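You operate a simulated robot arm through the tools that you are given. There is no shell and no other tool. Be economical: measure what you need, move in short steps, check, and stop when the job is done.

The job below is to be done with a simulated robot arm. You get a single attempt, and the scene is never put back.

JOB
Measure the steel bush in the caliper and plug its bore with the colour on the chart.
Fine: open the caliper again; the bush ends in the green tray.

Only the result counts: the job must be done as asked and must still hold three seconds after the hand-in. Knocking over, shifting, dropping, spilling or breaking anything else fails it.

ROBOT AND FRAMES
A 6-joint arm with a two-finger parallel gripper, fixed in place. Base frame: the origin is at the foot of the arm, x ahead of it, y to its left, z up; the work surface is at about z = 900. Lengths are in mm, angles in degrees, forces in N, time in s.
With the tool pointing down near the work surface it reaches from about 240 to 660 mm from the base axis. Its first joint turns from -66.0 to 66.0 degrees. Payload 2.9 kg.
The tool frame sits at the grasp point between the pads (the TCP): z along the fingers, y along the line on which they close. The tips reach 30 mm beyond it. The gripper opens to 110 mm. The fingers are 20 mm wide and 10 mm thick; the gripper's body (48 by 112 mm) begins 55 mm behind the TCP.
Orientation is that of the tool frame in the base frame, as a unit quaternion [w, x, y, z]. With the fingers straight down and closing along the base's y, the tool's x points along the base's -x, its y along +y and its z along -z.

CONTROLS
- The arm moves only by the tool move_arm. Its argument "increments" is a list of rows, each an object (a shift or turn left out is 0, a gripper value left out holds the last) with "rot": the turn, a rotation vector about the tool's x, y, z in degrees, a list of three; "offset": the shift along the tool's x, y, z in mm, a list of three; "hand": the finger opening in mm, from 0 to 110. In form: [{"rot": [rx, ry, rz], "offset": [tx, ty, tz], "hand": hand}, ...]. A call has 1 to 8 rows; each row shifts and turns the commanded pose from where the row before left it, along the tool's axes as they then stand. A row lasts 0.2 s, in which the tool goes at most 50 mm and 8.6 degrees; a call with a longer step from one row to the next is refused whole, and so is a gripper value outside its range. A pose out of reach is approached as far as the arm can. The call stops where the force on the tool passes 40 N (or 10 N more than at its start, if that is more) or the arm is blocked; 0.2 s more then pass. The fingers move at their own pace (about 108 mm/s each) and stop on an object; they squeeze with about 37 N. The grip force told is the motor's: it shows also when the fingers shut on nothing. Time passes only in rows, and 0.2 s behind the last, so rows that do not move let the fingers close. The reply holds the time, the measured pose of the TCP, the force on the tool along the base axes, the opening and the grip force, in the units named above and with some noise.
- Cameras (640 x 400 px; columns grow to the right, rows downward): "scene" is fixed at [61.3, 416.8, 1405.9]; the picture's right is [-0.90, -0.44, 0.00], its down [-0.16, 0.32, -0.94] and it looks along [0.41, -0.84, -0.35] (base axes); focal length 364 px, centre (320, 200). "wrist" rides on the gripper at [72, 17, -103] in the tool frame; the picture's right is [-0.23, 0.97, 0.00], its down [-0.76, -0.18, -0.62] and it looks along [-0.61, -0.14, 0.78] (tool axes); focal length 222 px, centre (320, 200). There is no depth. A picture from a camera that has moved, and an enlarged one, comes with that camera's place and axes in the base frame and with its lens.
- snapshot(camera): a new picture of that camera. The clock stands still meanwhile.
- enlarge(camera, box): a new picture of the part [left, top, right, bottom] of that camera's present view, enlarged. The clock stands still meanwhile.
- close_job(): hands the job in; it is judged then, once.

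Go step by step. Nothing tells you positions but the pictures and the camera data: compare them with the known pose of the tool, close in by small moves and look again before you grip or let go. The budget is 120 turns and 64 pictures, counting those below and the enlarged ones. Unless the task says otherwise, let go and move clear before handing in, and close with one line.

The tools are called after "Request:" as a command line: name --argument value ..., lists and objects as JSON in quotes. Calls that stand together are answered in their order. move_arm: Moves the arm, as the interface text tells. Its arguments: {"type":"object","properties":{"increments":{"type":"array"}},"required":["increments"]} The other tools are called the same way: snapshot (camera) takes a picture; enlarge (camera, box) takes an enlarged picture of a part of a camera's view; close_job () hands the job in.

At the start:

```text
time_s: 0.0
ee_pos: [426.9, -171.4, 1225.3]
orientation: [0.0, 0.0, 1.0, 0.0]
wrist_force: [-0.5, -0.5, -0.6]
opening: 109.8
grip_force: 0.1
```

scene: 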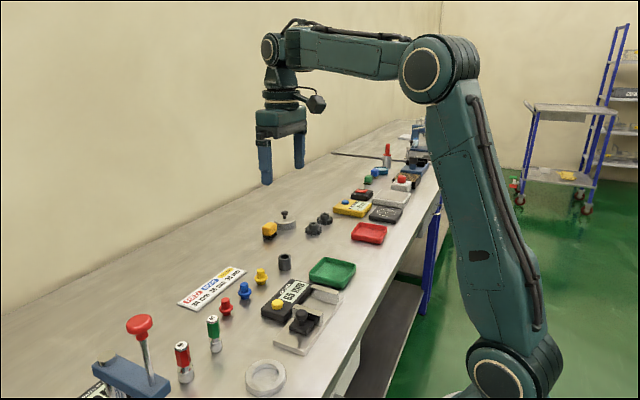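
wrist: 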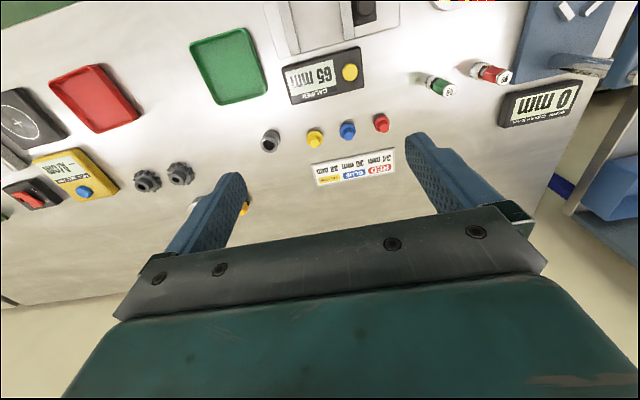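

I see a caliper (display reading 65 mm), a steel bush, three plugs (yellow, blue, red), a chart and a green tray. I'll enlarge the key areas first.

Request:
enlarge --camera "scene" --box '[170, 230, 370, 355]'

Request:
enlarge --camera "wrist" --box '[180, 0, 420, 200]'

```text
3.20 times, centred on (270, 292) of scene
camera zoom: at [61.3, 416.8, 1405.9], right [-0.9, -0.44, 0.0], down [-0.16, 0.32, -0.94], along [0.41, -0.84, -0.35], focal length 1163 px, centre (480, -96)
```

zoom: 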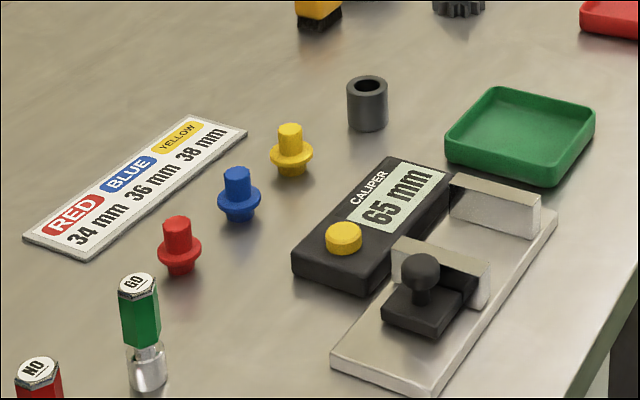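

```text
2.00 times, centred on (300, 100) of wrist
camera zoom: at [354.2, -154.4, 1329.2], right [0.23, 0.97, 0.0], down [0.76, -0.18, 0.62], along [0.61, -0.14, -0.78], focal length 444 px, centre (360, 400)
```

zoom: 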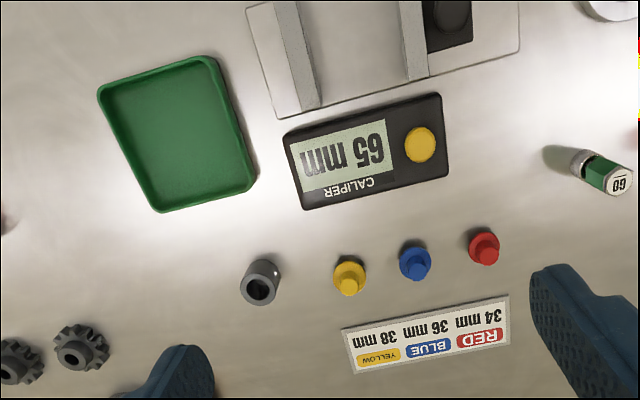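

Bush at about (512, -288), plugs at about (527, -204 yellow / -139 blue / -72 red), caliper jaws at about x 355, y -199 to -116, and tray at about (373, -316). I'll back the tool up for a better look at the caliper.

Request:
move_arm --increments '[{"offset": [32, 5, 15]}, {"offset": [32, 5, 15]}, {"offset": [32, 5, 20]}, {"offset": [31, 5, 20]}]'

Request:
snapshot --camera "wrist"

```text
time_s: 1.0
ee_pos: [299.2, -152.6, 1155.0]
orientation: [0.0, 0.001, 1.0, 0.0]
wrist_force: [-0.7, -0.9, -1.3]
opening: 109.8
grip_force: 0.1
```

```text
59 pictures are left
camera wrist: at [227.1, -134.6, 1259.0], right [0.23, 0.97, 0.0], down [0.76, -0.18, 0.62], along [0.61, -0.14, -0.78], focal length 222 px, centre (320, 200)
```

wrist: 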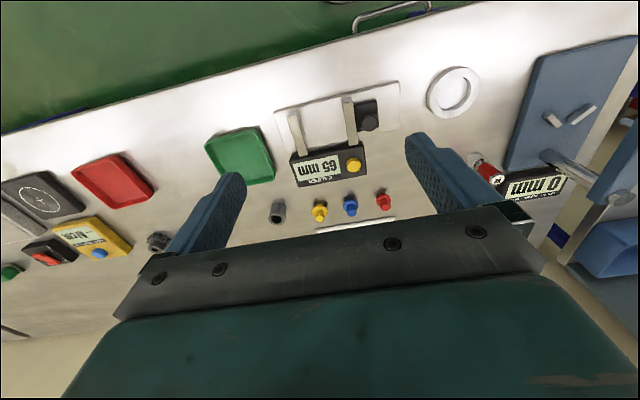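

Request:
enlarge --camera "wrist" --box '[190, 70, 430, 230]'

```text
2.50 times, centred on (310, 150) of wrist
camera zoom: at [227.1, -134.6, 1259.0], right [0.23, 0.97, 0.0], down [0.76, -0.18, 0.62], along [0.61, -0.14, -0.78], focal length 555 px, centre (345, 325)
```

zoom: 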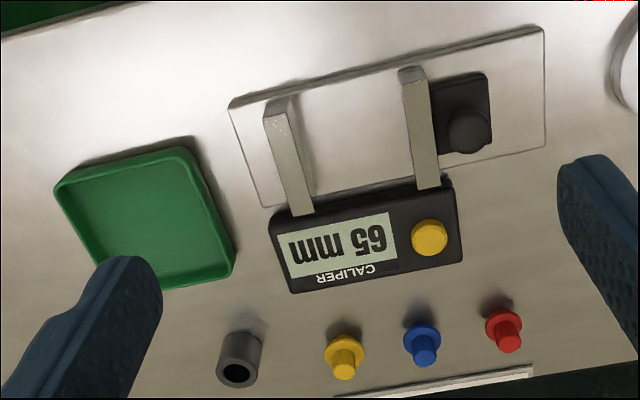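

Caliper gap is centred at about (352, -157), with jaws spanning x 319–385, knob at (351, -91) and the display box beyond x 395. I'll yaw the tool 90° so the fingers close along x, then go over the bush.

Request:
move_arm --increments '[{"rot": [0, 0, 8.5]}, {"rot": [0, 0, 8.5]}, {"rot": [0, 0, 8.5]}, {"rot": [0, 0, 8.5]}, {"rot": [0, 0, 8.5]}, {"rot": [0, 0, 8.5]}, {"rot": [0, 0, 8.5]}, {"rot": [0, 0, 8.5]}]'

Request:
move_arm --increments '[{"rot": [0, 0, 7.3]}, {"rot": [0, 0, 7.3]}, {"rot": [0, 0, 7.4]}, {"offset": [-20, 40, 10]}, {"offset": [-20, 40, 10]}, {"offset": [-20, 40, 10]}, {"offset": [-20, 40, 10]}, {"offset": [-20, 40, 10]}]'

Request:
snapshot --camera "wrist"

```text
time_s: 2.8
ee_pos: [299.9, -151.1, 1155.1]
orientation: [0.0, 0.561, 0.828, -0.001]
wrist_force: [0.5, -0.5, 0.2]
opening: 110.1
grip_force: 0.1
```

```text
time_s: 4.6
ee_pos: [499.9, -250.6, 1105.0]
orientation: [0.0, 0.707, 0.707, 0.0]
wrist_force: [-0.4, 0.5, 0.2]
opening: 110.1
grip_force: 0.0
```

```text
57 pictures are left
camera wrist: at [516.4, -178.3, 1209.2], right [0.97, -0.23, 0.0], down [-0.18, -0.76, 0.62], along [-0.14, -0.61, -0.78], focal length 222 px, centre (320, 200)
```

wrist: 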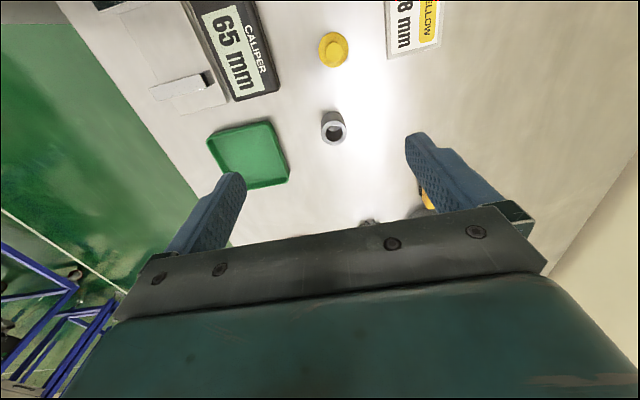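

Bush is at about (509, -290). I'll lower above it and narrow the opening.

Request:
move_arm --increments '[{"offset": [-20, 5, 40], "hand": 70}, {"offset": [-19, 4, 45]}, {"offset": [0, 0, 20]}]'

Request:
snapshot --camera "wrist"

Request:
enlarge --camera "scene" --box '[220, 200, 360, 290]'

```text
time_s: 5.4
ee_pos: [508.3, -290.0, 999.0]
orientation: [0.0, 0.706, 0.708, -0.001]
wrist_force: [-0.7, 0.4, 0.0]
opening: 69.9
grip_force: 0.0
```

```text
56 pictures are left
camera wrist: at [525.0, -217.6, 1103.1], right [0.97, -0.23, 0.0], down [-0.18, -0.76, 0.62], along [-0.14, -0.61, -0.78], focal length 222 px, centre (320, 200)
```

wrist: 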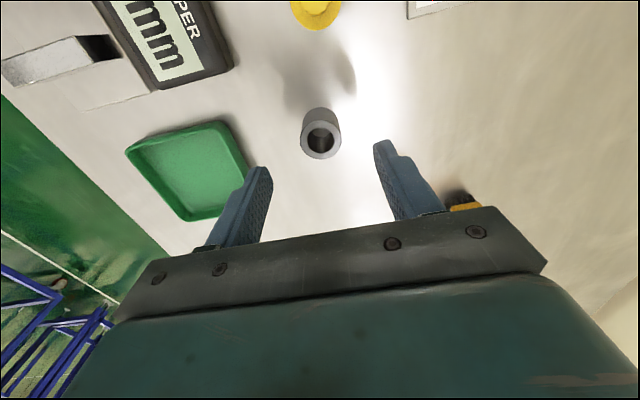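

```text
4.44 times, centred on (290, 245) of scene
camera zoom: at [61.3, 416.8, 1405.9], right [-0.9, -0.44, 0.0], down [-0.16, 0.32, -0.94], along [0.41, -0.84, -0.35], focal length 1616 px, centre (453, 0)
```

zoom: 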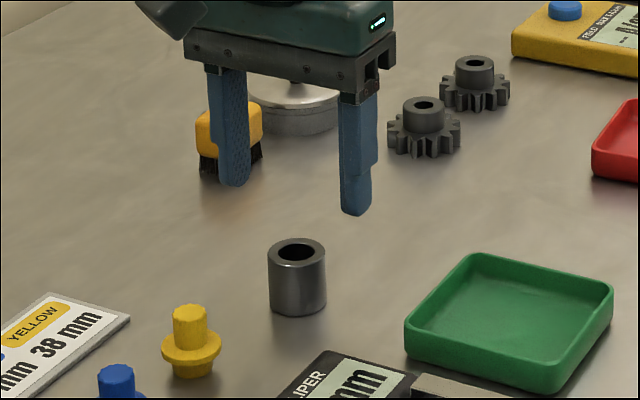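

Bush top is at about z 935, and the tool is centred. Descending to z ≈ 937 and gripping.

Request:
move_arm --increments '[{"offset": [0, 1, 32]}, {"offset": [0, 0, 30]}, {"offset": [0, 0, 0]}]'

Request:
enlarge --camera "wrist" --box '[220, 80, 420, 280]'

```text
time_s: 6.2
ee_pos: [510.0, -290.4, 937.7]
orientation: [0.0, 0.707, 0.707, -0.001]
wrist_force: [-0.6, -0.5, -0.6]
opening: 70.3
grip_force: 0.1
```

```text
2.00 times, centred on (320, 180) of wrist
camera zoom: at [526.4, -218.2, 1041.7], right [0.97, -0.23, 0.0], down [-0.18, -0.76, 0.62], along [-0.14, -0.61, -0.78], focal length 444 px, centre (320, 240)
```

zoom: 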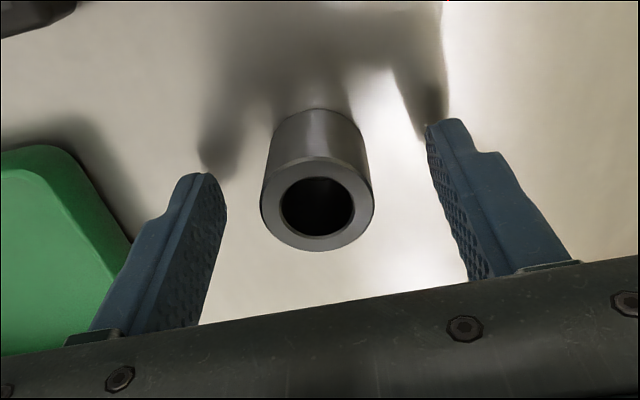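

Aligned. Gripping and lifting.

Request:
move_arm --increments '[{"offset": [1, 0, 0], "hand": 20}, {"hand": 20}, {"hand": 20}, {"hand": 20}]'

Request:
move_arm --increments '[{"offset": [0, 0, -40]}, {"offset": [0, 0, -40]}, {"offset": [0, 0, 0]}]'

```text
time_s: 7.2
ee_pos: [509.0, -289.7, 937.4]
orientation: [-0.001, 0.707, 0.707, 0.0]
wrist_force: [0.3, 0.0, -0.4]
opening: 33.6
grip_force: 37.0
```

```text
time_s: 8.0
ee_pos: [510.0, -289.7, 1019.2]
orientation: [0.001, 0.707, 0.707, -0.001]
wrist_force: [-0.3, 0.0, -0.9]
opening: 33.4
grip_force: 36.9
```

Gripped at about 33.5 mm. Carrying it over the caliper gap at (352, -158).

Request:
move_arm --increments '[{"offset": [26.4, -31.6, 0]}, {"offset": [26.4, -31.6, 0]}, {"offset": [26.4, -31.6, 0]}, {"offset": [26.4, -31.6, 0]}, {"offset": [26.4, -31.6, 0]}, {"offset": [0, 0, 0]}]'

Request:
snapshot --camera "wrist"

Request:
enlarge --camera "scene" --box '[230, 200, 390, 360]'

```text
time_s: 9.4
ee_pos: [350.6, -155.4, 1018.1]
orientation: [0.0, 0.707, 0.707, 0.0]
wrist_force: [-0.2, 0.0, -2.0]
opening: 33.5
grip_force: 37.2
```

```text
53 pictures are left
camera wrist: at [368.3, -83.9, 1122.4], right [0.97, -0.23, 0.0], down [-0.18, -0.76, 0.62], along [-0.14, -0.61, -0.78], focal length 222 px, centre (320, 200)
```

wrist: 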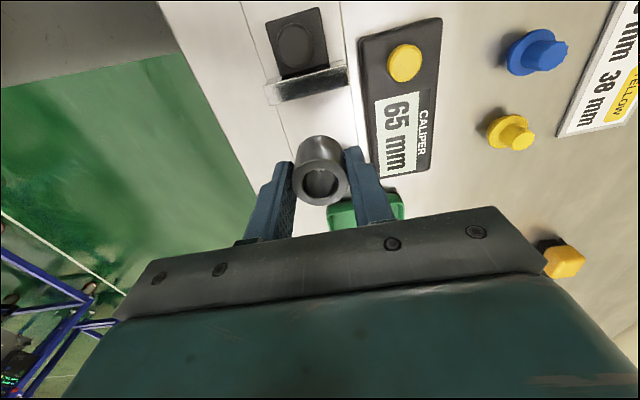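

```text
2.50 times, centred on (310, 280) of scene
camera zoom: at [61.3, 416.9, 1405.9], right [-0.9, -0.44, 0.0], down [-0.16, 0.32, -0.94], along [0.41, -0.84, -0.35], focal length 909 px, centre (345, 0)
```

zoom: 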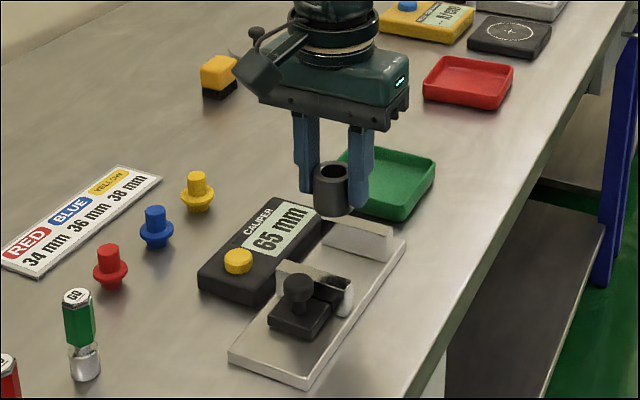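

Request:
enlarge --camera "wrist" --box '[200, 0, 460, 220]'

Request:
enlarge --camera "scene" --box '[280, 260, 350, 360]'

```text
1.82 times, centred on (330, 110) of wrist
camera zoom: at [368.3, -83.9, 1122.4], right [0.97, -0.23, 0.0], down [-0.18, -0.76, 0.62], along [-0.14, -0.61, -0.78], focal length 404 px, centre (302, 364)
```

zoom: 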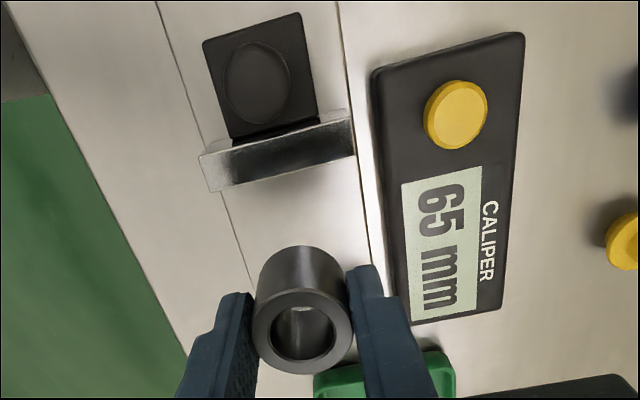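

```text
4.00 times, centred on (315, 310) of scene
camera zoom: at [61.3, 416.9, 1405.9], right [-0.9, -0.44, 0.0], down [-0.16, 0.32, -0.94], along [0.41, -0.84, -0.35], focal length 1454 px, centre (340, -240)
```

zoom: 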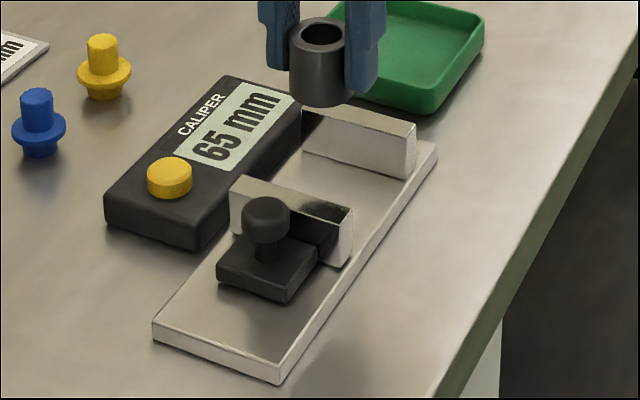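

Bush sits well inside the gap (jaw faces at about y -189 and -125, top at about 940). Moving 1.5 mm to centre and lowering it close to the plate.

Request:
move_arm --increments '[{"offset": [-1.5, 1, 34]}, {"offset": [0, 0, 33]}, {"offset": [0, 0, 0]}]'

Request:
enlarge --camera "scene" --box '[280, 260, 350, 360]'

Request:
enlarge --camera "wrist" --box '[200, 0, 460, 220]'

```text
time_s: 10.2
ee_pos: [352.4, -159.0, 951.1]
orientation: [0.0, 0.707, 0.707, -0.001]
wrist_force: [0.4, 0.5, -1.7]
opening: 33.7
grip_force: 36.8
```

```text
4.00 times, centred on (315, 310) of scene
camera zoom: at [61.3, 416.8, 1405.9], right [-0.9, -0.44, 0.0], down [-0.16, 0.32, -0.94], along [0.41, -0.84, -0.35], focal length 1454 px, centre (340, -240)
```

zoom: 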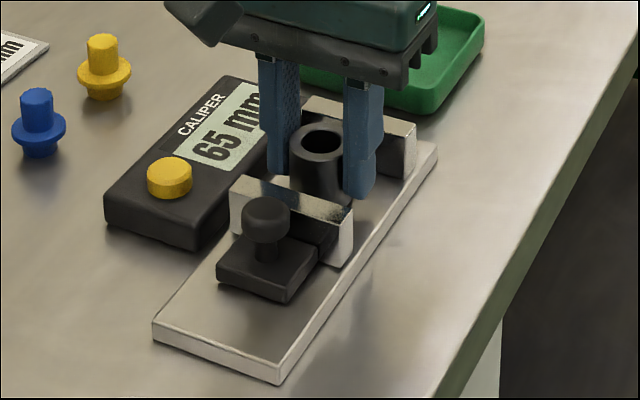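

```text
1.82 times, centred on (330, 110) of wrist
camera zoom: at [370.0, -85.5, 1056.0], right [0.97, -0.23, 0.0], down [-0.18, -0.76, 0.62], along [-0.14, -0.61, -0.78], focal length 404 px, centre (302, 364)
```

zoom: 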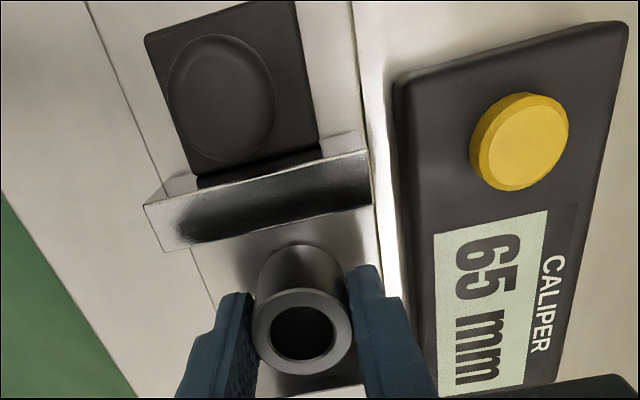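

Well positioned. Creeping down to contact.

Request:
move_arm --increments '[{"offset": [0, 0, 1.5]}, {"offset": [0, 0, 1]}, {"offset": [0, 0, 1]}, {"offset": [0, 0, 0]}]'

```text
time_s: 11.2
ee_pos: [353.7, -158.6, 947.1]
orientation: [0.001, 0.708, 0.707, 0.0]
wrist_force: [-3.3, 3.7, 24.9]
opening: 33.8
grip_force: 36.9
```

Seated on the plate. Releasing with a small opening and rising straight up.

Request:
move_arm --increments '[{"offset": [0, 0, -0.6]}, {"hand": 46}, {"hand": 46}, {"hand": 46}]'

Request:
move_arm --increments '[{"offset": [0, 0, -25]}, {"offset": [0, 0, -35]}, {"offset": [0, 0, -35]}, {"offset": [0, 0, 0]}]'

Request:
enlarge --camera "wrist" --box '[200, 0, 460, 220]'

```text
time_s: 12.2
ee_pos: [352.7, -158.5, 949.0]
orientation: [0.0, 0.707, 0.707, 0.001]
wrist_force: [-0.6, -0.3, 0.3]
opening: 45.9
grip_force: 0.1
```

```text
time_s: 13.2
ee_pos: [353.4, -159.6, 1042.3]
orientation: [0.0, 0.707, 0.707, -0.001]
wrist_force: [-0.1, 0.0, -0.3]
opening: 46.2
grip_force: 0.0
```

```text
1.82 times, centred on (330, 110) of wrist
camera zoom: at [369.5, -86.8, 1147.0], right [0.97, -0.23, 0.0], down [-0.18, -0.76, 0.62], along [-0.14, -0.61, -0.78], focal length 404 px, centre (302, 364)
```

zoom: 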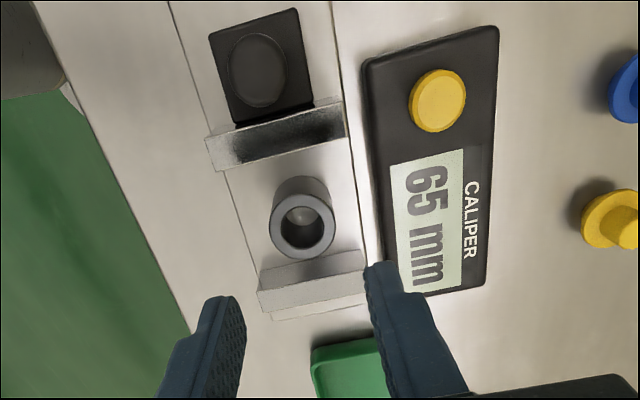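

Bush stands in the gap. Next, go over the slider knob at about (351, -92).

Request:
move_arm --increments '[{"offset": [34, -1, 0], "hand": 50}, {"offset": [33.6, -1, 20]}, {"offset": [0, 0, 20]}, {"offset": [0, 0, 0]}]'

Request:
enlarge --camera "wrist" --box '[200, 60, 460, 280]'

Request:
enlarge --camera "scene" --box '[270, 250, 360, 360]'

```text
time_s: 14.2
ee_pos: [349.9, -92.7, 1004.0]
orientation: [0.0, 0.708, 0.707, 0.0]
wrist_force: [0.0, -0.1, -1.1]
opening: 49.9
grip_force: 0.1
```

```text
1.82 times, centred on (330, 170) of wrist
camera zoom: at [367.3, -19.1, 1107.5], right [0.97, -0.23, 0.0], down [-0.18, -0.76, 0.62], along [-0.14, -0.61, -0.78], focal length 404 px, centre (302, 254)
```

zoom: 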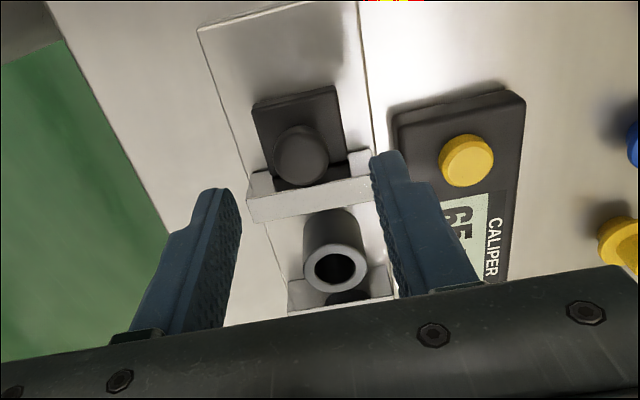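

```text
3.64 times, centred on (315, 305) of scene
camera zoom: at [61.3, 416.8, 1405.9], right [-0.9, -0.44, 0.0], down [-0.16, 0.32, -0.94], along [0.41, -0.84, -0.35], focal length 1322 px, centre (338, -182)
```

zoom: 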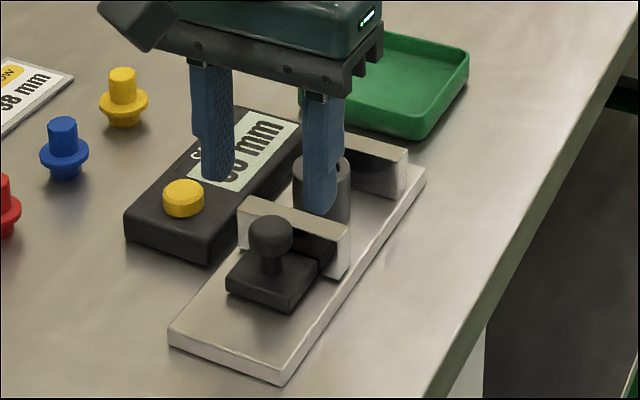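

Aligned over the knob. Lowering so the tips reach just above the slider block (z ≈ 925), then gripping the knob.

Request:
move_arm --increments '[{"offset": [1, 0.7, 25]}, {"offset": [0, 0, 23]}, {"offset": [0, 0, 0]}, {"hand": 5}, {"hand": 5}, {"hand": 5}]'

Request:
enlarge --camera "scene" --box '[270, 250, 360, 360]'

```text
time_s: 15.6
ee_pos: [349.7, -90.6, 954.2]
orientation: [-0.001, 0.707, 0.707, 0.0]
wrist_force: [-7.1, 0.2, -2.6]
opening: 23.4
grip_force: 45.4
```

```text
3.64 times, centred on (315, 305) of scene
camera zoom: at [61.1, 416.8, 1405.9], right [-0.9, -0.44, 0.0], down [-0.16, 0.32, -0.94], along [0.41, -0.84, -0.35], focal length 1322 px, centre (338, -182)
```

zoom: 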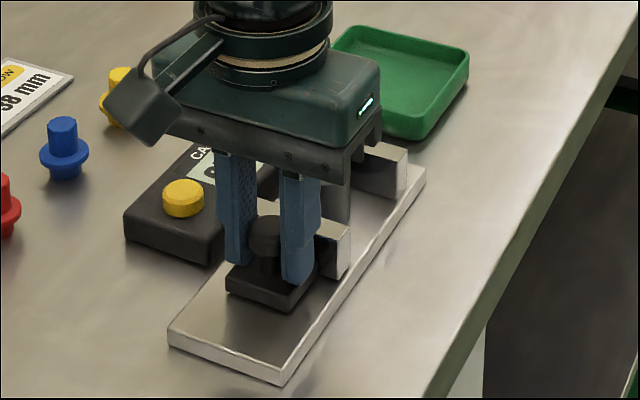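

Knob held. Sliding toward -y slowly.

Request:
move_arm --increments '[{"offset": [-4, -1, 0]}, {"offset": [-4, 0, 0]}, {"offset": [-4, 0, 0]}, {"offset": [-4, 0, 0]}, {"offset": [-4, 0, 0]}, {"offset": [-4, 0, 0]}]'

Request:
enlarge --camera "wrist" --box '[200, 60, 460, 280]'

```text
time_s: 17.0
ee_pos: [349.8, -114.5, 954.8]
orientation: [-0.001, 0.707, 0.707, 0.0]
wrist_force: [-1.5, 0.3, -20.9]
opening: 23.0
grip_force: 45.0
```

```text
1.82 times, centred on (330, 170) of wrist
camera zoom: at [367.2, -42.0, 1058.8], right [0.97, -0.23, 0.0], down [-0.18, -0.76, 0.62], along [-0.14, -0.61, -0.78], focal length 404 px, centre (302, 254)
```

zoom: 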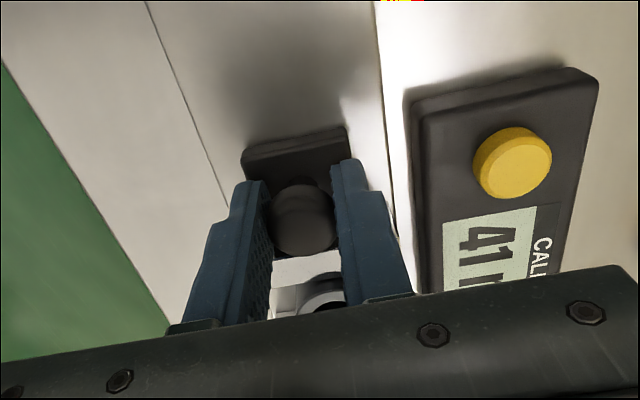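

Display now reads 41 mm. Continuing in 1–1.5 mm steps until it closes.

Request:
move_arm --increments '[{"offset": [-2, 0, 0.5]}, {"offset": [-1.5, 0, 0]}, {"offset": [-1, 0, 0]}, {"offset": [-1, 0, 0]}, {"offset": [-1, 0, 0]}, {"offset": [-1, 0, 0]}]'

Request:
enlarge --camera "wrist" --box '[320, 60, 480, 220]'

```text
time_s: 18.4
ee_pos: [349.6, -121.2, 954.0]
orientation: [0.001, 0.707, 0.708, 0.0]
wrist_force: [-6.8, 4.3, -5.0]
opening: 23.4
grip_force: 45.0
```

```text
2.50 times, centred on (400, 140) of wrist
camera zoom: at [367.1, -49.2, 1058.8], right [0.97, -0.23, 0.0], down [-0.18, -0.76, 0.62], along [-0.14, -0.61, -0.78], focal length 555 px, centre (120, 350)
```

zoom: 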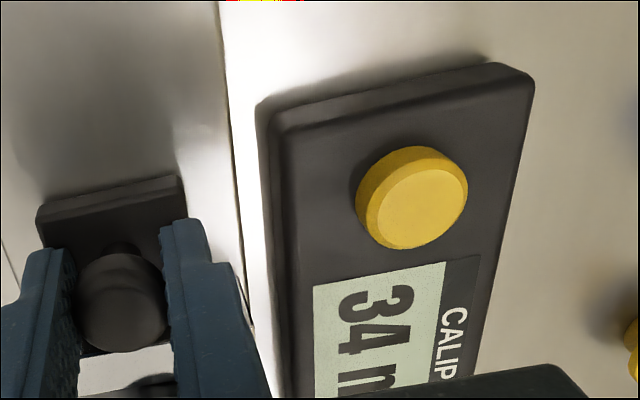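

Reads 34 mm; a small further push will confirm it has bottomed out.

Request:
move_arm --increments '[{"offset": [-0.7, 0, 0]}, {"offset": [-0.7, 0, 0]}, {"offset": [-0.7, 0, 0]}, {"offset": [0, 0, 0]}]'

Request:
enlarge --camera "wrist" --box '[320, 60, 480, 220]'

```text
time_s: 19.4
ee_pos: [349.2, -122.2, 955.8]
orientation: [0.0, 0.706, 0.708, 0.001]
wrist_force: [-9.4, 25.3, 8.4]
opening: 23.2
grip_force: 44.7
```

```text
2.50 times, centred on (400, 140) of wrist
camera zoom: at [366.8, -49.7, 1059.1], right [0.97, -0.22, 0.0], down [-0.17, -0.76, 0.62], along [-0.14, -0.6, -0.78], focal length 555 px, centre (120, 350)
```

zoom: 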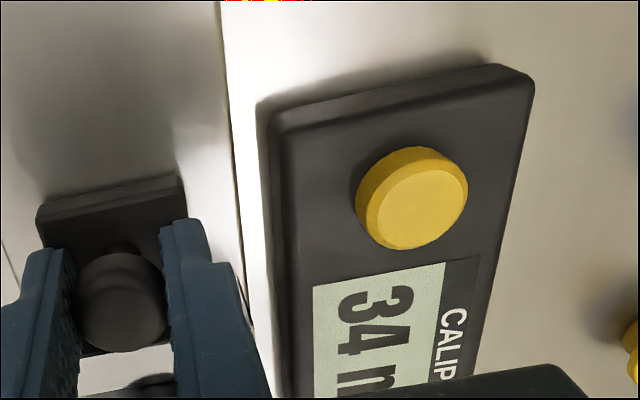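

The caliper holds at 34 mm under load, so the chart colour is red. Opening the caliper back to about 65 mm.

Request:
move_arm --increments '[{"offset": [3, 0, 0.3]}, {"offset": [5, 0, 0]}, {"offset": [6, 0, 0]}, {"offset": [6, 0, 0]}, {"offset": [6, 0, 0]}, {"offset": [6, 0, 0]}, {"offset": [0, 0, 0]}]'

Request:
enlarge --camera "wrist" --box '[220, 60, 480, 280]'

```text
time_s: 21.0
ee_pos: [350.9, -91.1, 955.4]
orientation: [0.0, 0.707, 0.707, 0.0]
wrist_force: [-5.9, -0.9, -1.8]
opening: 23.3
grip_force: 45.7
```

```text
1.82 times, centred on (350, 170) of wrist
camera zoom: at [367.0, -19.1, 1058.7], right [0.97, -0.23, 0.0], down [-0.18, -0.76, 0.62], along [-0.14, -0.61, -0.78], focal length 404 px, centre (266, 254)
```

zoom: 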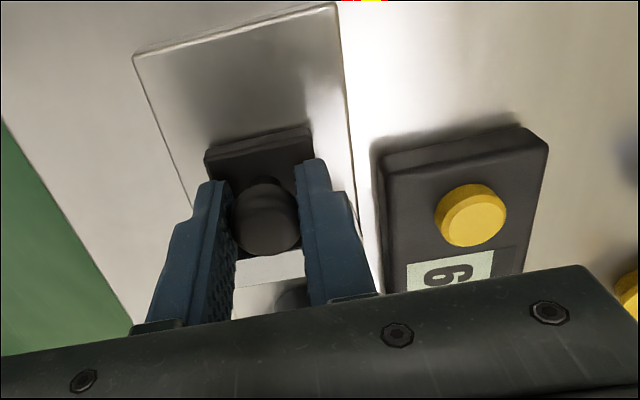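

Open again (reading starts with 6). Releasing the knob and rising.

Request:
move_arm --increments '[{"hand": 48}, {"hand": 48}, {"hand": 48}, {"offset": [0, 0, -30]}, {"offset": [0, 0, -40]}, {"offset": [0, 0, -40]}, {"offset": [0, 0, 0]}]'

Request:
enlarge --camera "wrist" --box '[200, 0, 480, 280]'

Request:
enlarge --camera "scene" --box '[200, 240, 360, 350]'

```text
time_s: 22.6
ee_pos: [350.6, -93.0, 1065.5]
orientation: [0.0, 0.707, 0.707, 0.0]
wrist_force: [-0.6, 0.8, 1.0]
opening: 48.1
grip_force: 0.0
```

```text
1.43 times, centred on (340, 140) of wrist
camera zoom: at [367.4, -20.0, 1168.7], right [0.97, -0.23, 0.0], down [-0.18, -0.76, 0.62], along [-0.14, -0.61, -0.78], focal length 317 px, centre (291, 286)
```

zoom: 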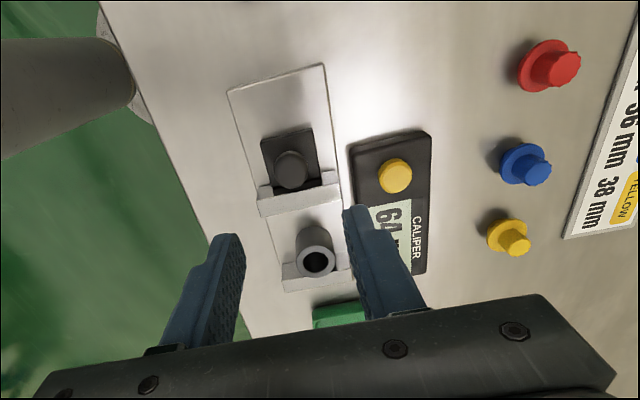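

```text
3.64 times, centred on (280, 295) of scene
camera zoom: at [61.3, 416.8, 1405.9], right [-0.9, -0.44, 0.0], down [-0.16, 0.32, -0.94], along [0.41, -0.84, -0.35], focal length 1322 px, centre (466, -146)
```

zoom: 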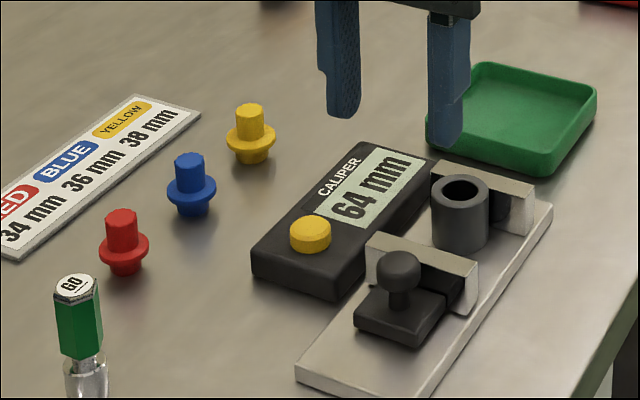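

Caliper is open (64 mm) and the bush stands free near the fixed jaw. Now to the red plug at about (526, -75).

Request:
move_arm --increments '[{"offset": [4, 44, 5]}, {"offset": [4, 44, 15]}, {"offset": [5, 44, 15]}, {"offset": [5, 44, 20]}, {"offset": [0, 0, 0]}]'

Request:
enlarge --camera "wrist" --box '[220, 60, 420, 260]'

```text
time_s: 23.8
ee_pos: [524.9, -73.4, 1007.8]
orientation: [0.0, 0.707, 0.707, -0.001]
wrist_force: [-0.4, -0.7, 0.1]
opening: 48.1
grip_force: 0.1
```

```text
2.00 times, centred on (320, 160) of wrist
camera zoom: at [542.2, -2.0, 1112.5], right [0.97, -0.23, 0.0], down [-0.18, -0.76, 0.62], along [-0.14, -0.61, -0.78], focal length 444 px, centre (320, 280)
```

zoom: 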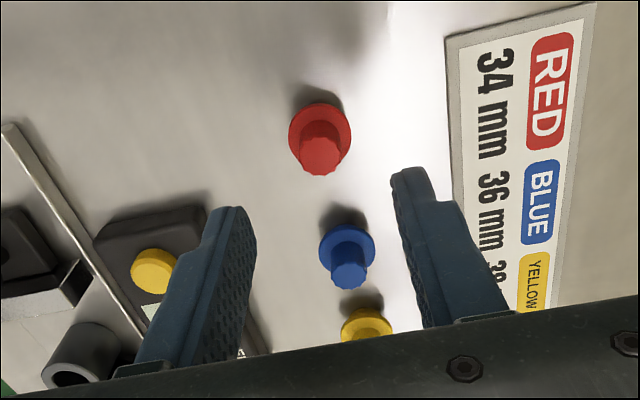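

Request:
move_arm --increments '[{"offset": [-1, 1, 25]}, {"offset": [0, 0, 17]}, {"offset": [0, 0, 0]}]'

Request:
enlarge --camera "wrist" --box '[220, 60, 420, 260]'

Request:
enlarge --camera "scene" --box '[190, 250, 260, 340]'

```text
time_s: 24.6
ee_pos: [526.1, -76.4, 966.2]
orientation: [0.001, 0.707, 0.707, -0.001]
wrist_force: [1.7, -0.2, -0.3]
opening: 48.1
grip_force: 0.0
```

```text
2.00 times, centred on (320, 160) of wrist
camera zoom: at [543.6, -2.8, 1070.9], right [0.97, -0.23, 0.0], down [-0.18, -0.76, 0.62], along [-0.14, -0.61, -0.78], focal length 444 px, centre (320, 280)
```

zoom: 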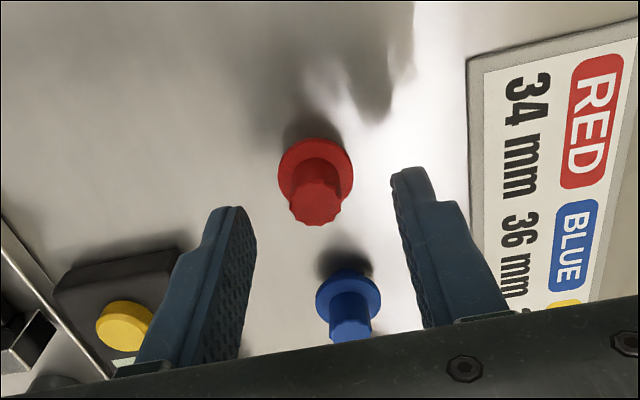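

```text
4.44 times, centred on (225, 295) of scene
camera zoom: at [61.3, 416.8, 1405.9], right [-0.9, -0.44, 0.0], down [-0.16, 0.32, -0.94], along [0.41, -0.84, -0.35], focal length 1616 px, centre (742, -222)
```

zoom: 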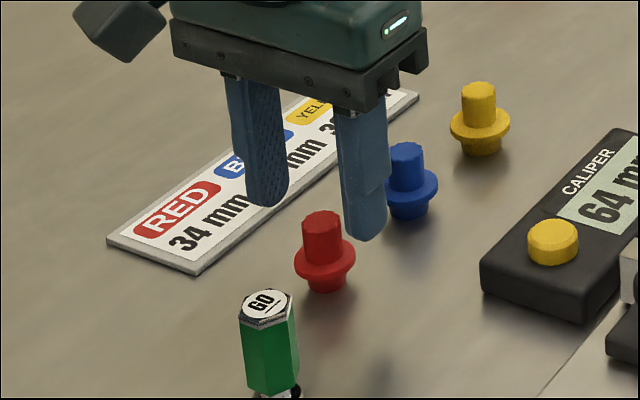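

Aligned on red. Lowering so the tips end just above the flange, then gripping.

Request:
move_arm --increments '[{"offset": [1, 0, 10]}, {"offset": [0, 0, 7.5]}, {"offset": [0, 0, 0]}, {"hand": 5}, {"hand": 5}, {"hand": 5}]'

Request:
enlarge --camera "scene" --box '[190, 250, 260, 340]'

```text
time_s: 26.0
ee_pos: [527.1, -74.6, 949.3]
orientation: [-0.001, 0.707, 0.707, 0.0]
wrist_force: [0.0, -0.6, -0.2]
opening: 15.3
grip_force: 37.2
```

```text
4.44 times, centred on (225, 295) of scene
camera zoom: at [61.3, 416.8, 1405.9], right [-0.9, -0.44, 0.0], down [-0.16, 0.32, -0.94], along [0.41, -0.84, -0.35], focal length 1616 px, centre (742, -222)
```

zoom: 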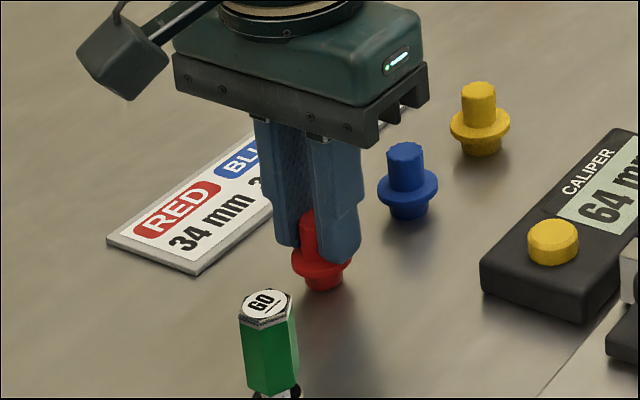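

Red plug held. Lifting and checking how it sits in the fingers.

Request:
move_arm --increments '[{"offset": [0, 0, -40]}, {"offset": [0, 0, -50]}, {"offset": [0, 0, 0]}]'

Request:
enlarge --camera "wrist" --box '[220, 60, 420, 260]'

```text
time_s: 26.8
ee_pos: [526.1, -74.3, 1041.1]
orientation: [0.0, 0.707, 0.707, -0.001]
wrist_force: [0.6, 0.1, -0.4]
opening: 15.6
grip_force: 37.1
```

```text
2.00 times, centred on (320, 160) of wrist
camera zoom: at [543.6, -1.2, 1144.6], right [0.97, -0.23, 0.0], down [-0.18, -0.76, 0.62], along [-0.14, -0.61, -0.78], focal length 444 px, centre (320, 280)
```

zoom: 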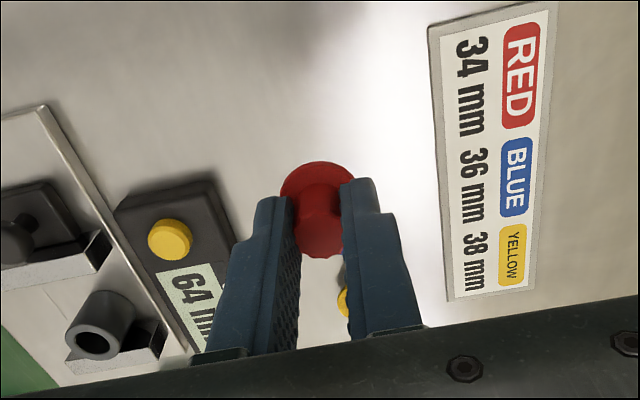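

Plug is square in the fingers. Carrying it over the bush at about (353.5, -172.5).

Request:
move_arm --increments '[{"offset": [-24.5, -43.2, 0]}, {"offset": [-24.5, -43.2, 0]}, {"offset": [-24.5, -43.2, 0]}, {"offset": [-24.7, -43, 0]}, {"offset": [0, 0, 26]}, {"offset": [0, 0, 0]}]'

Request:
enlarge --camera "wrist" --box '[250, 70, 390, 210]'

Request:
enlarge --camera "scene" --box '[280, 230, 360, 310]'

```text
time_s: 28.2
ee_pos: [354.0, -170.7, 1013.0]
orientation: [0.0, 0.707, 0.707, 0.001]
wrist_force: [-0.6, 0.0, -0.3]
opening: 15.5
grip_force: 36.7
```

```text
2.86 times, centred on (320, 140) of wrist
camera zoom: at [371.3, -97.8, 1117.6], right [0.97, -0.23, 0.0], down [-0.18, -0.76, 0.62], along [-0.14, -0.61, -0.78], focal length 635 px, centre (320, 371)
```

zoom: 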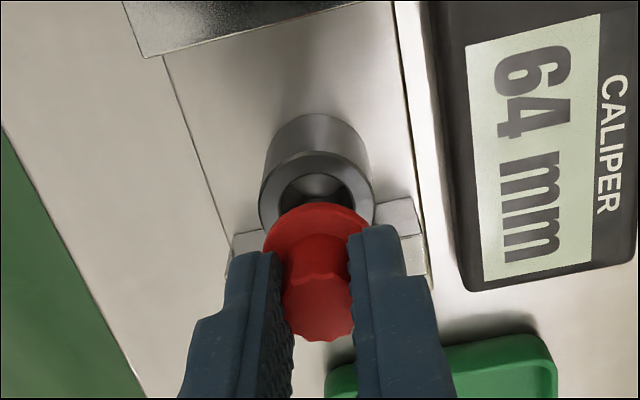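

```text
5.00 times, centred on (320, 270) of scene
camera zoom: at [61.3, 416.8, 1405.9], right [-0.9, -0.44, 0.0], down [-0.16, 0.32, -0.94], along [0.41, -0.84, -0.35], focal length 1818 px, centre (320, -150)
```

zoom: 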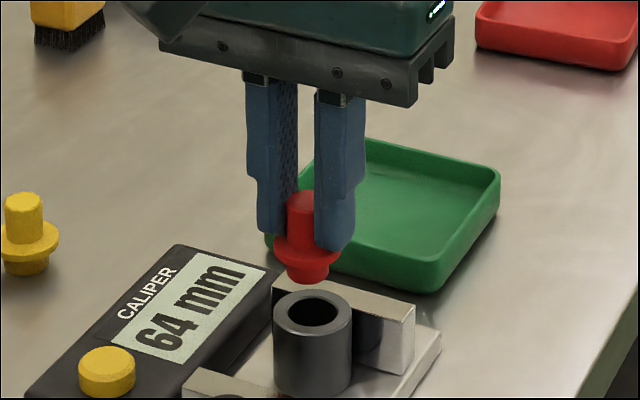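

Plug and bush nearly line up (about 1.5 mm in y to correct). Correcting and lowering to just above the bore for a close look.

Request:
move_arm --increments '[{"offset": [-1.3, 0, 8]}, {"offset": [0, 0, 8]}, {"offset": [0, 0, 0]}]'

Request:
enlarge --camera "wrist" --box '[280, 90, 360, 170]'

Request:
enlarge --camera "scene" --box '[300, 265, 340, 305]'

```text
time_s: 29.0
ee_pos: [354.0, -173.4, 997.2]
orientation: [0.0, 0.708, 0.707, 0.0]
wrist_force: [0.9, 0.1, 0.3]
opening: 15.6
grip_force: 37.1
```

```text
5.00 times, centred on (320, 130) of wrist
camera zoom: at [371.6, -99.9, 1101.4], right [0.97, -0.23, 0.0], down [-0.18, -0.76, 0.62], along [-0.14, -0.61, -0.78], focal length 1111 px, centre (320, 550)
```

zoom: 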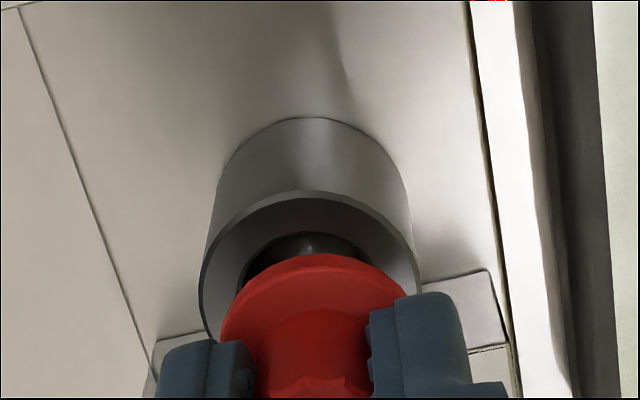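

```text
10.00 times, centred on (320, 285) of scene
camera zoom: at [61.3, 416.8, 1405.9], right [-0.9, -0.44, 0.0], down [-0.16, 0.32, -0.94], along [0.41, -0.84, -0.35], focal length 3635 px, centre (320, -650)
```

zoom: 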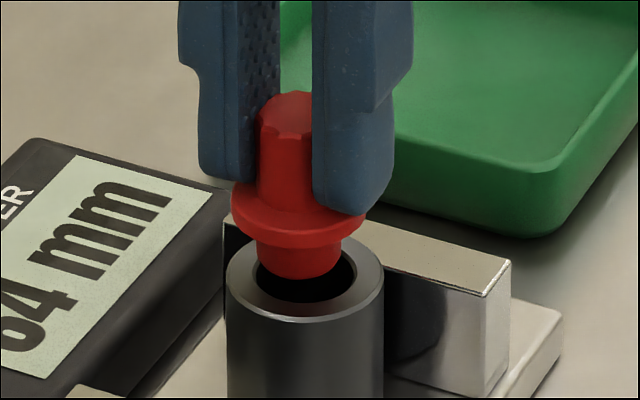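

Scene and wrist views agree the plug needs about 1 mm toward -x and 1 mm toward -y; the bore has about 3 mm diametral clearance. Correcting and looking again.

Request:
move_arm --increments '[{"offset": [-1, -1.1, 0]}, {"offset": [0, 0, 2]}, {"offset": [0, 0, 0]}]'

Request:
enlarge --camera "scene" --box '[300, 265, 340, 305]'

Request:
enlarge --camera "wrist" --box '[280, 90, 360, 170]'

```text
time_s: 29.8
ee_pos: [352.8, -174.2, 995.9]
orientation: [0.0, 0.707, 0.707, -0.001]
wrist_force: [-0.4, -0.6, 0.1]
opening: 15.3
grip_force: 37.2
```

```text
10.00 times, centred on (320, 285) of scene
camera zoom: at [61.3, 416.8, 1405.9], right [-0.9, -0.44, 0.0], down [-0.16, 0.32, -0.94], along [0.41, -0.84, -0.35], focal length 3635 px, centre (320, -650)
```

zoom: 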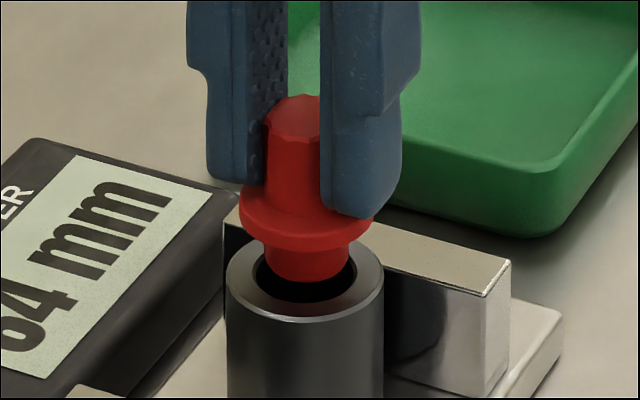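

```text
5.00 times, centred on (320, 130) of wrist
camera zoom: at [370.5, -101.5, 1099.8], right [0.97, -0.23, 0.0], down [-0.18, -0.76, 0.62], along [-0.14, -0.61, -0.78], focal length 1111 px, centre (320, 550)
```

zoom: 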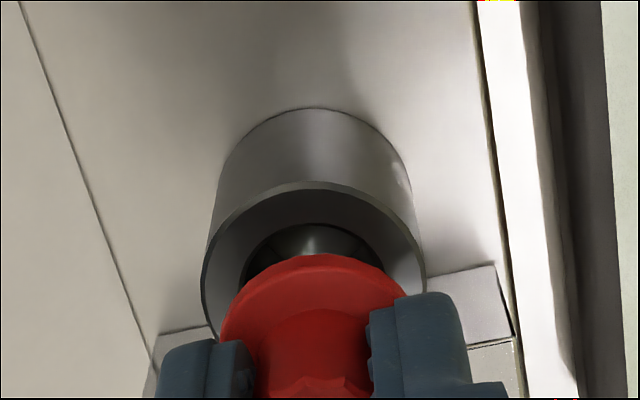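

Laterally aligned in both views. Descending a few mm.

Request:
move_arm --increments '[{"offset": [0, 0, 1.5]}, {"offset": [0, 0, 1.5]}, {"offset": [0, 0, 1.5]}, {"offset": [0, 0, 1.5]}, {"offset": [0, 0, 0]}]'

Request:
enlarge --camera "scene" --box '[300, 265, 340, 305]'

```text
time_s: 30.8
ee_pos: [354.4, -174.4, 994.3]
orientation: [0.003, 0.707, 0.707, 0.0]
wrist_force: [-4.0, 1.8, 9.0]
opening: 15.6
grip_force: 36.9
stopped in row 4: the force on the tool passed its limit (the readings are from after the stop); the commanded pose is now the measured one
```

```text
10.00 times, centred on (320, 285) of scene
camera zoom: at [61.0, 417.0, 1405.8], right [-0.9, -0.44, 0.0], down [-0.16, 0.32, -0.94], along [0.41, -0.84, -0.35], focal length 3635 px, centre (320, -650)
```

zoom: 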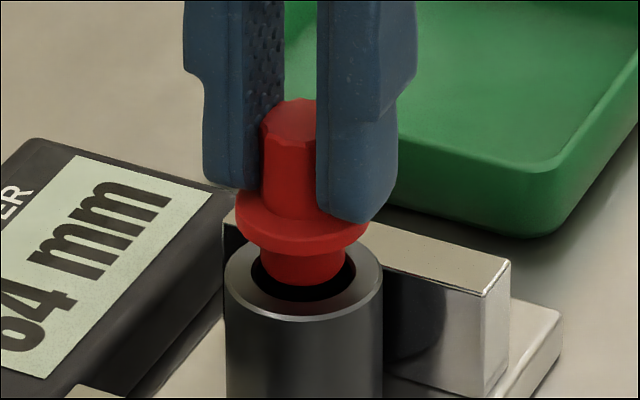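

It touched the rim: the plug sits too far toward -y. Raising slightly, shifting +2.5 mm in y, and re-examining.

Request:
move_arm --increments '[{"offset": [0, 0, -2]}, {"offset": [2.5, -1, 0]}, {"offset": [0, 0, 0]}]'

Request:
enlarge --camera "scene" --box '[305, 275, 335, 305]'

Request:
enlarge --camera "wrist" --box '[280, 90, 360, 170]'

```text
time_s: 31.6
ee_pos: [354.4, -172.6, 996.2]
orientation: [0.003, 0.707, 0.707, 0.0]
wrist_force: [0.6, 0.3, -0.4]
opening: 15.7
grip_force: 36.8
```

```text
13.33 times, centred on (320, 290) of scene
camera zoom: at [61.3, 416.8, 1405.9], right [-0.9, -0.44, 0.0], down [-0.16, 0.32, -0.94], along [0.41, -0.84, -0.35], focal length 4847 px, centre (320, -1000)
```

zoom: 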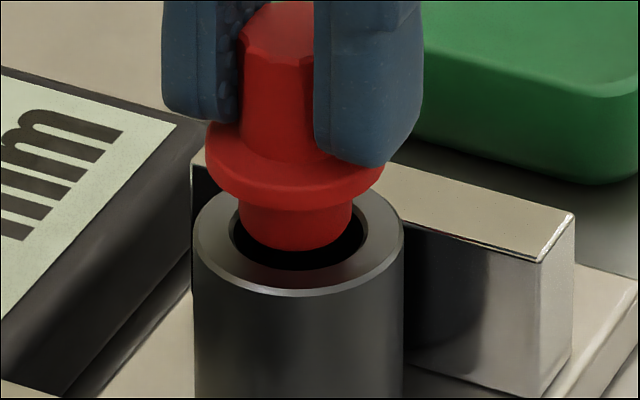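

```text
5.00 times, centred on (320, 130) of wrist
camera zoom: at [370.0, -99.1, 1099.4], right [0.97, -0.23, 0.01], down [-0.18, -0.76, 0.62], along [-0.14, -0.61, -0.78], focal length 1111 px, centre (320, 550)
```

zoom: 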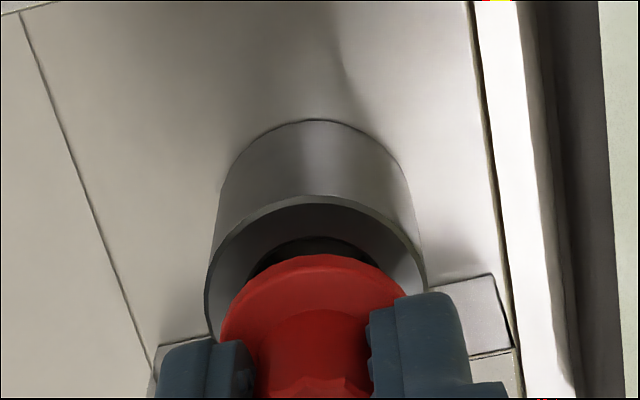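

Now only about 0.5 mm off in each axis, well within clearance. Fine correction and descend gently.

Request:
move_arm --increments '[{"offset": [0.6, -0.5, 0]}, {"offset": [0, 0, 1.5]}, {"offset": [0, 0, 1.5]}, {"offset": [0, 0, 1]}, {"offset": [0, 0, 1]}, {"offset": [0, 0, 1]}, {"offset": [0, 0, 0]}]'

Request:
enlarge --camera "scene" --box '[305, 275, 335, 305]'

```text
time_s: 33.2
ee_pos: [353.2, -171.2, 990.3]
orientation: [0.002, 0.708, 0.707, 0.002]
wrist_force: [-0.4, -0.6, -0.2]
opening: 15.4
grip_force: 37.1
```

```text
13.33 times, centred on (320, 290) of scene
camera zoom: at [61.3, 416.8, 1405.9], right [-0.9, -0.44, 0.0], down [-0.16, 0.32, -0.94], along [0.41, -0.84, -0.35], focal length 4847 px, centre (320, -1000)
```

zoom: 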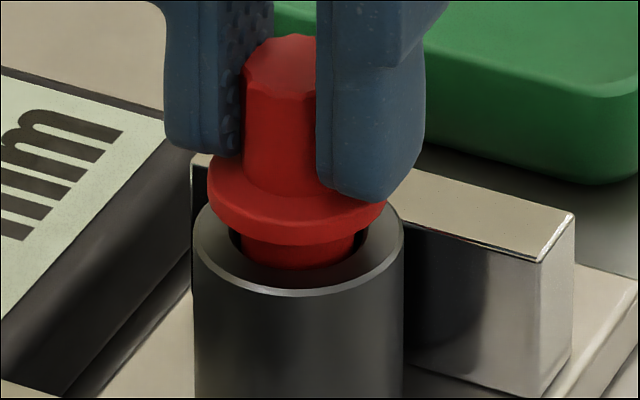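

It's entering the bore with no force. Continuing down until the flange seats.

Request:
move_arm --increments '[{"offset": [0, 0, 1.5]}, {"offset": [0, 0, 1.5]}, {"offset": [0, 0, 1.5]}, {"offset": [0, 0, 1.5]}, {"offset": [0, 0, 1.5]}, {"offset": [0, 0, 1]}, {"offset": [0, 0, 1]}, {"offset": [0, 0, 1]}]'

Request:
enlarge --camera "scene" --box '[305, 275, 335, 305]'

```text
time_s: 34.9
ee_pos: [353.0, -172.0, 981.9]
orientation: [0.004, 0.707, 0.707, 0.002]
wrist_force: [-1.9, 0.6, 5.7]
opening: 15.7
grip_force: 37.0
stopped in row 8: the force on the tool passed its limit (the readings are from after the stop); the commanded pose is now the measured one
```

```text
13.33 times, centred on (320, 290) of scene
camera zoom: at [61.1, 416.9, 1405.9], right [-0.9, -0.44, 0.0], down [-0.16, 0.32, -0.94], along [0.41, -0.84, -0.35], focal length 4847 px, centre (320, -1000)
```

zoom: 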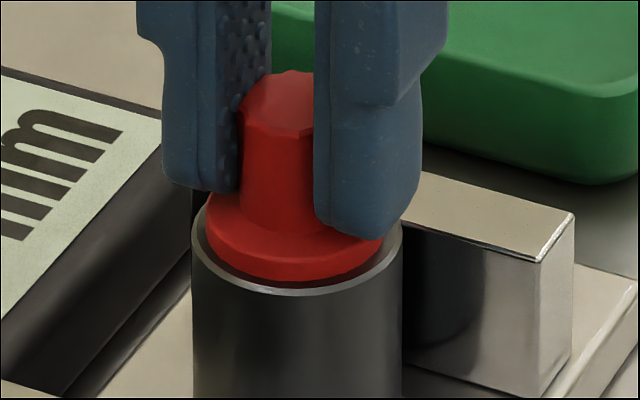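

The flange has seated. Releasing the plug and rising to check.

Request:
move_arm --increments '[{"hand": 40}, {"hand": 40}, {"hand": 46}, {"offset": [0, 0, -30]}, {"offset": [0, 0, -30]}, {"offset": [0, 0, 0]}]'

Request:
enlarge --camera "scene" --box '[290, 260, 350, 320]'

Request:
enlarge --camera "wrist" --box '[220, 60, 420, 260]'

```text
time_s: 36.3
ee_pos: [353.3, -172.0, 1041.6]
orientation: [0.004, 0.707, 0.708, 0.002]
wrist_force: [-0.3, -0.1, -0.6]
opening: 46.2
grip_force: 0.0
```

```text
6.67 times, centred on (320, 290) of scene
camera zoom: at [61.3, 416.8, 1405.9], right [-0.9, -0.44, 0.0], down [-0.16, 0.32, -0.94], along [0.41, -0.84, -0.35], focal length 2424 px, centre (320, -400)
```

zoom: 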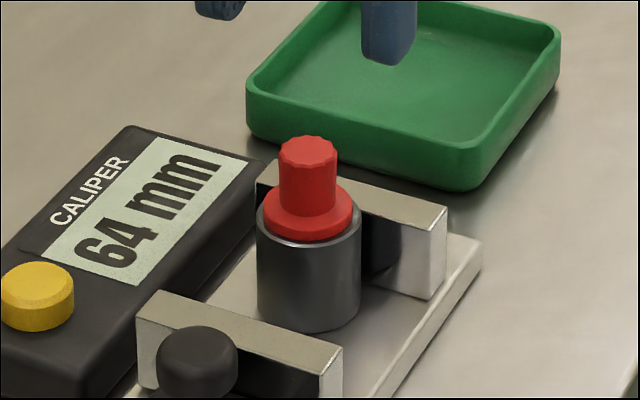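

```text
2.00 times, centred on (320, 160) of wrist
camera zoom: at [369.7, -98.4, 1146.6], right [0.97, -0.23, 0.01], down [-0.18, -0.76, 0.62], along [-0.13, -0.61, -0.78], focal length 444 px, centre (320, 280)
```

zoom: 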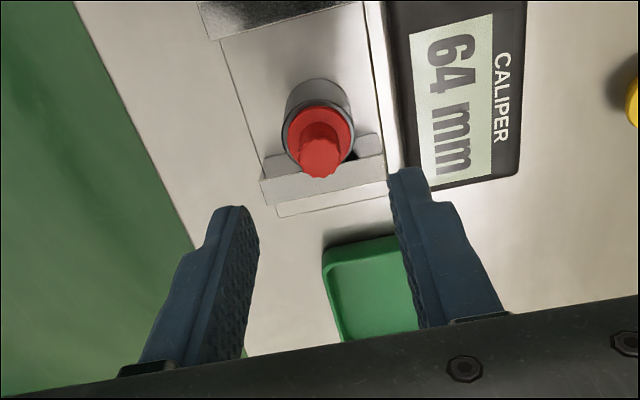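

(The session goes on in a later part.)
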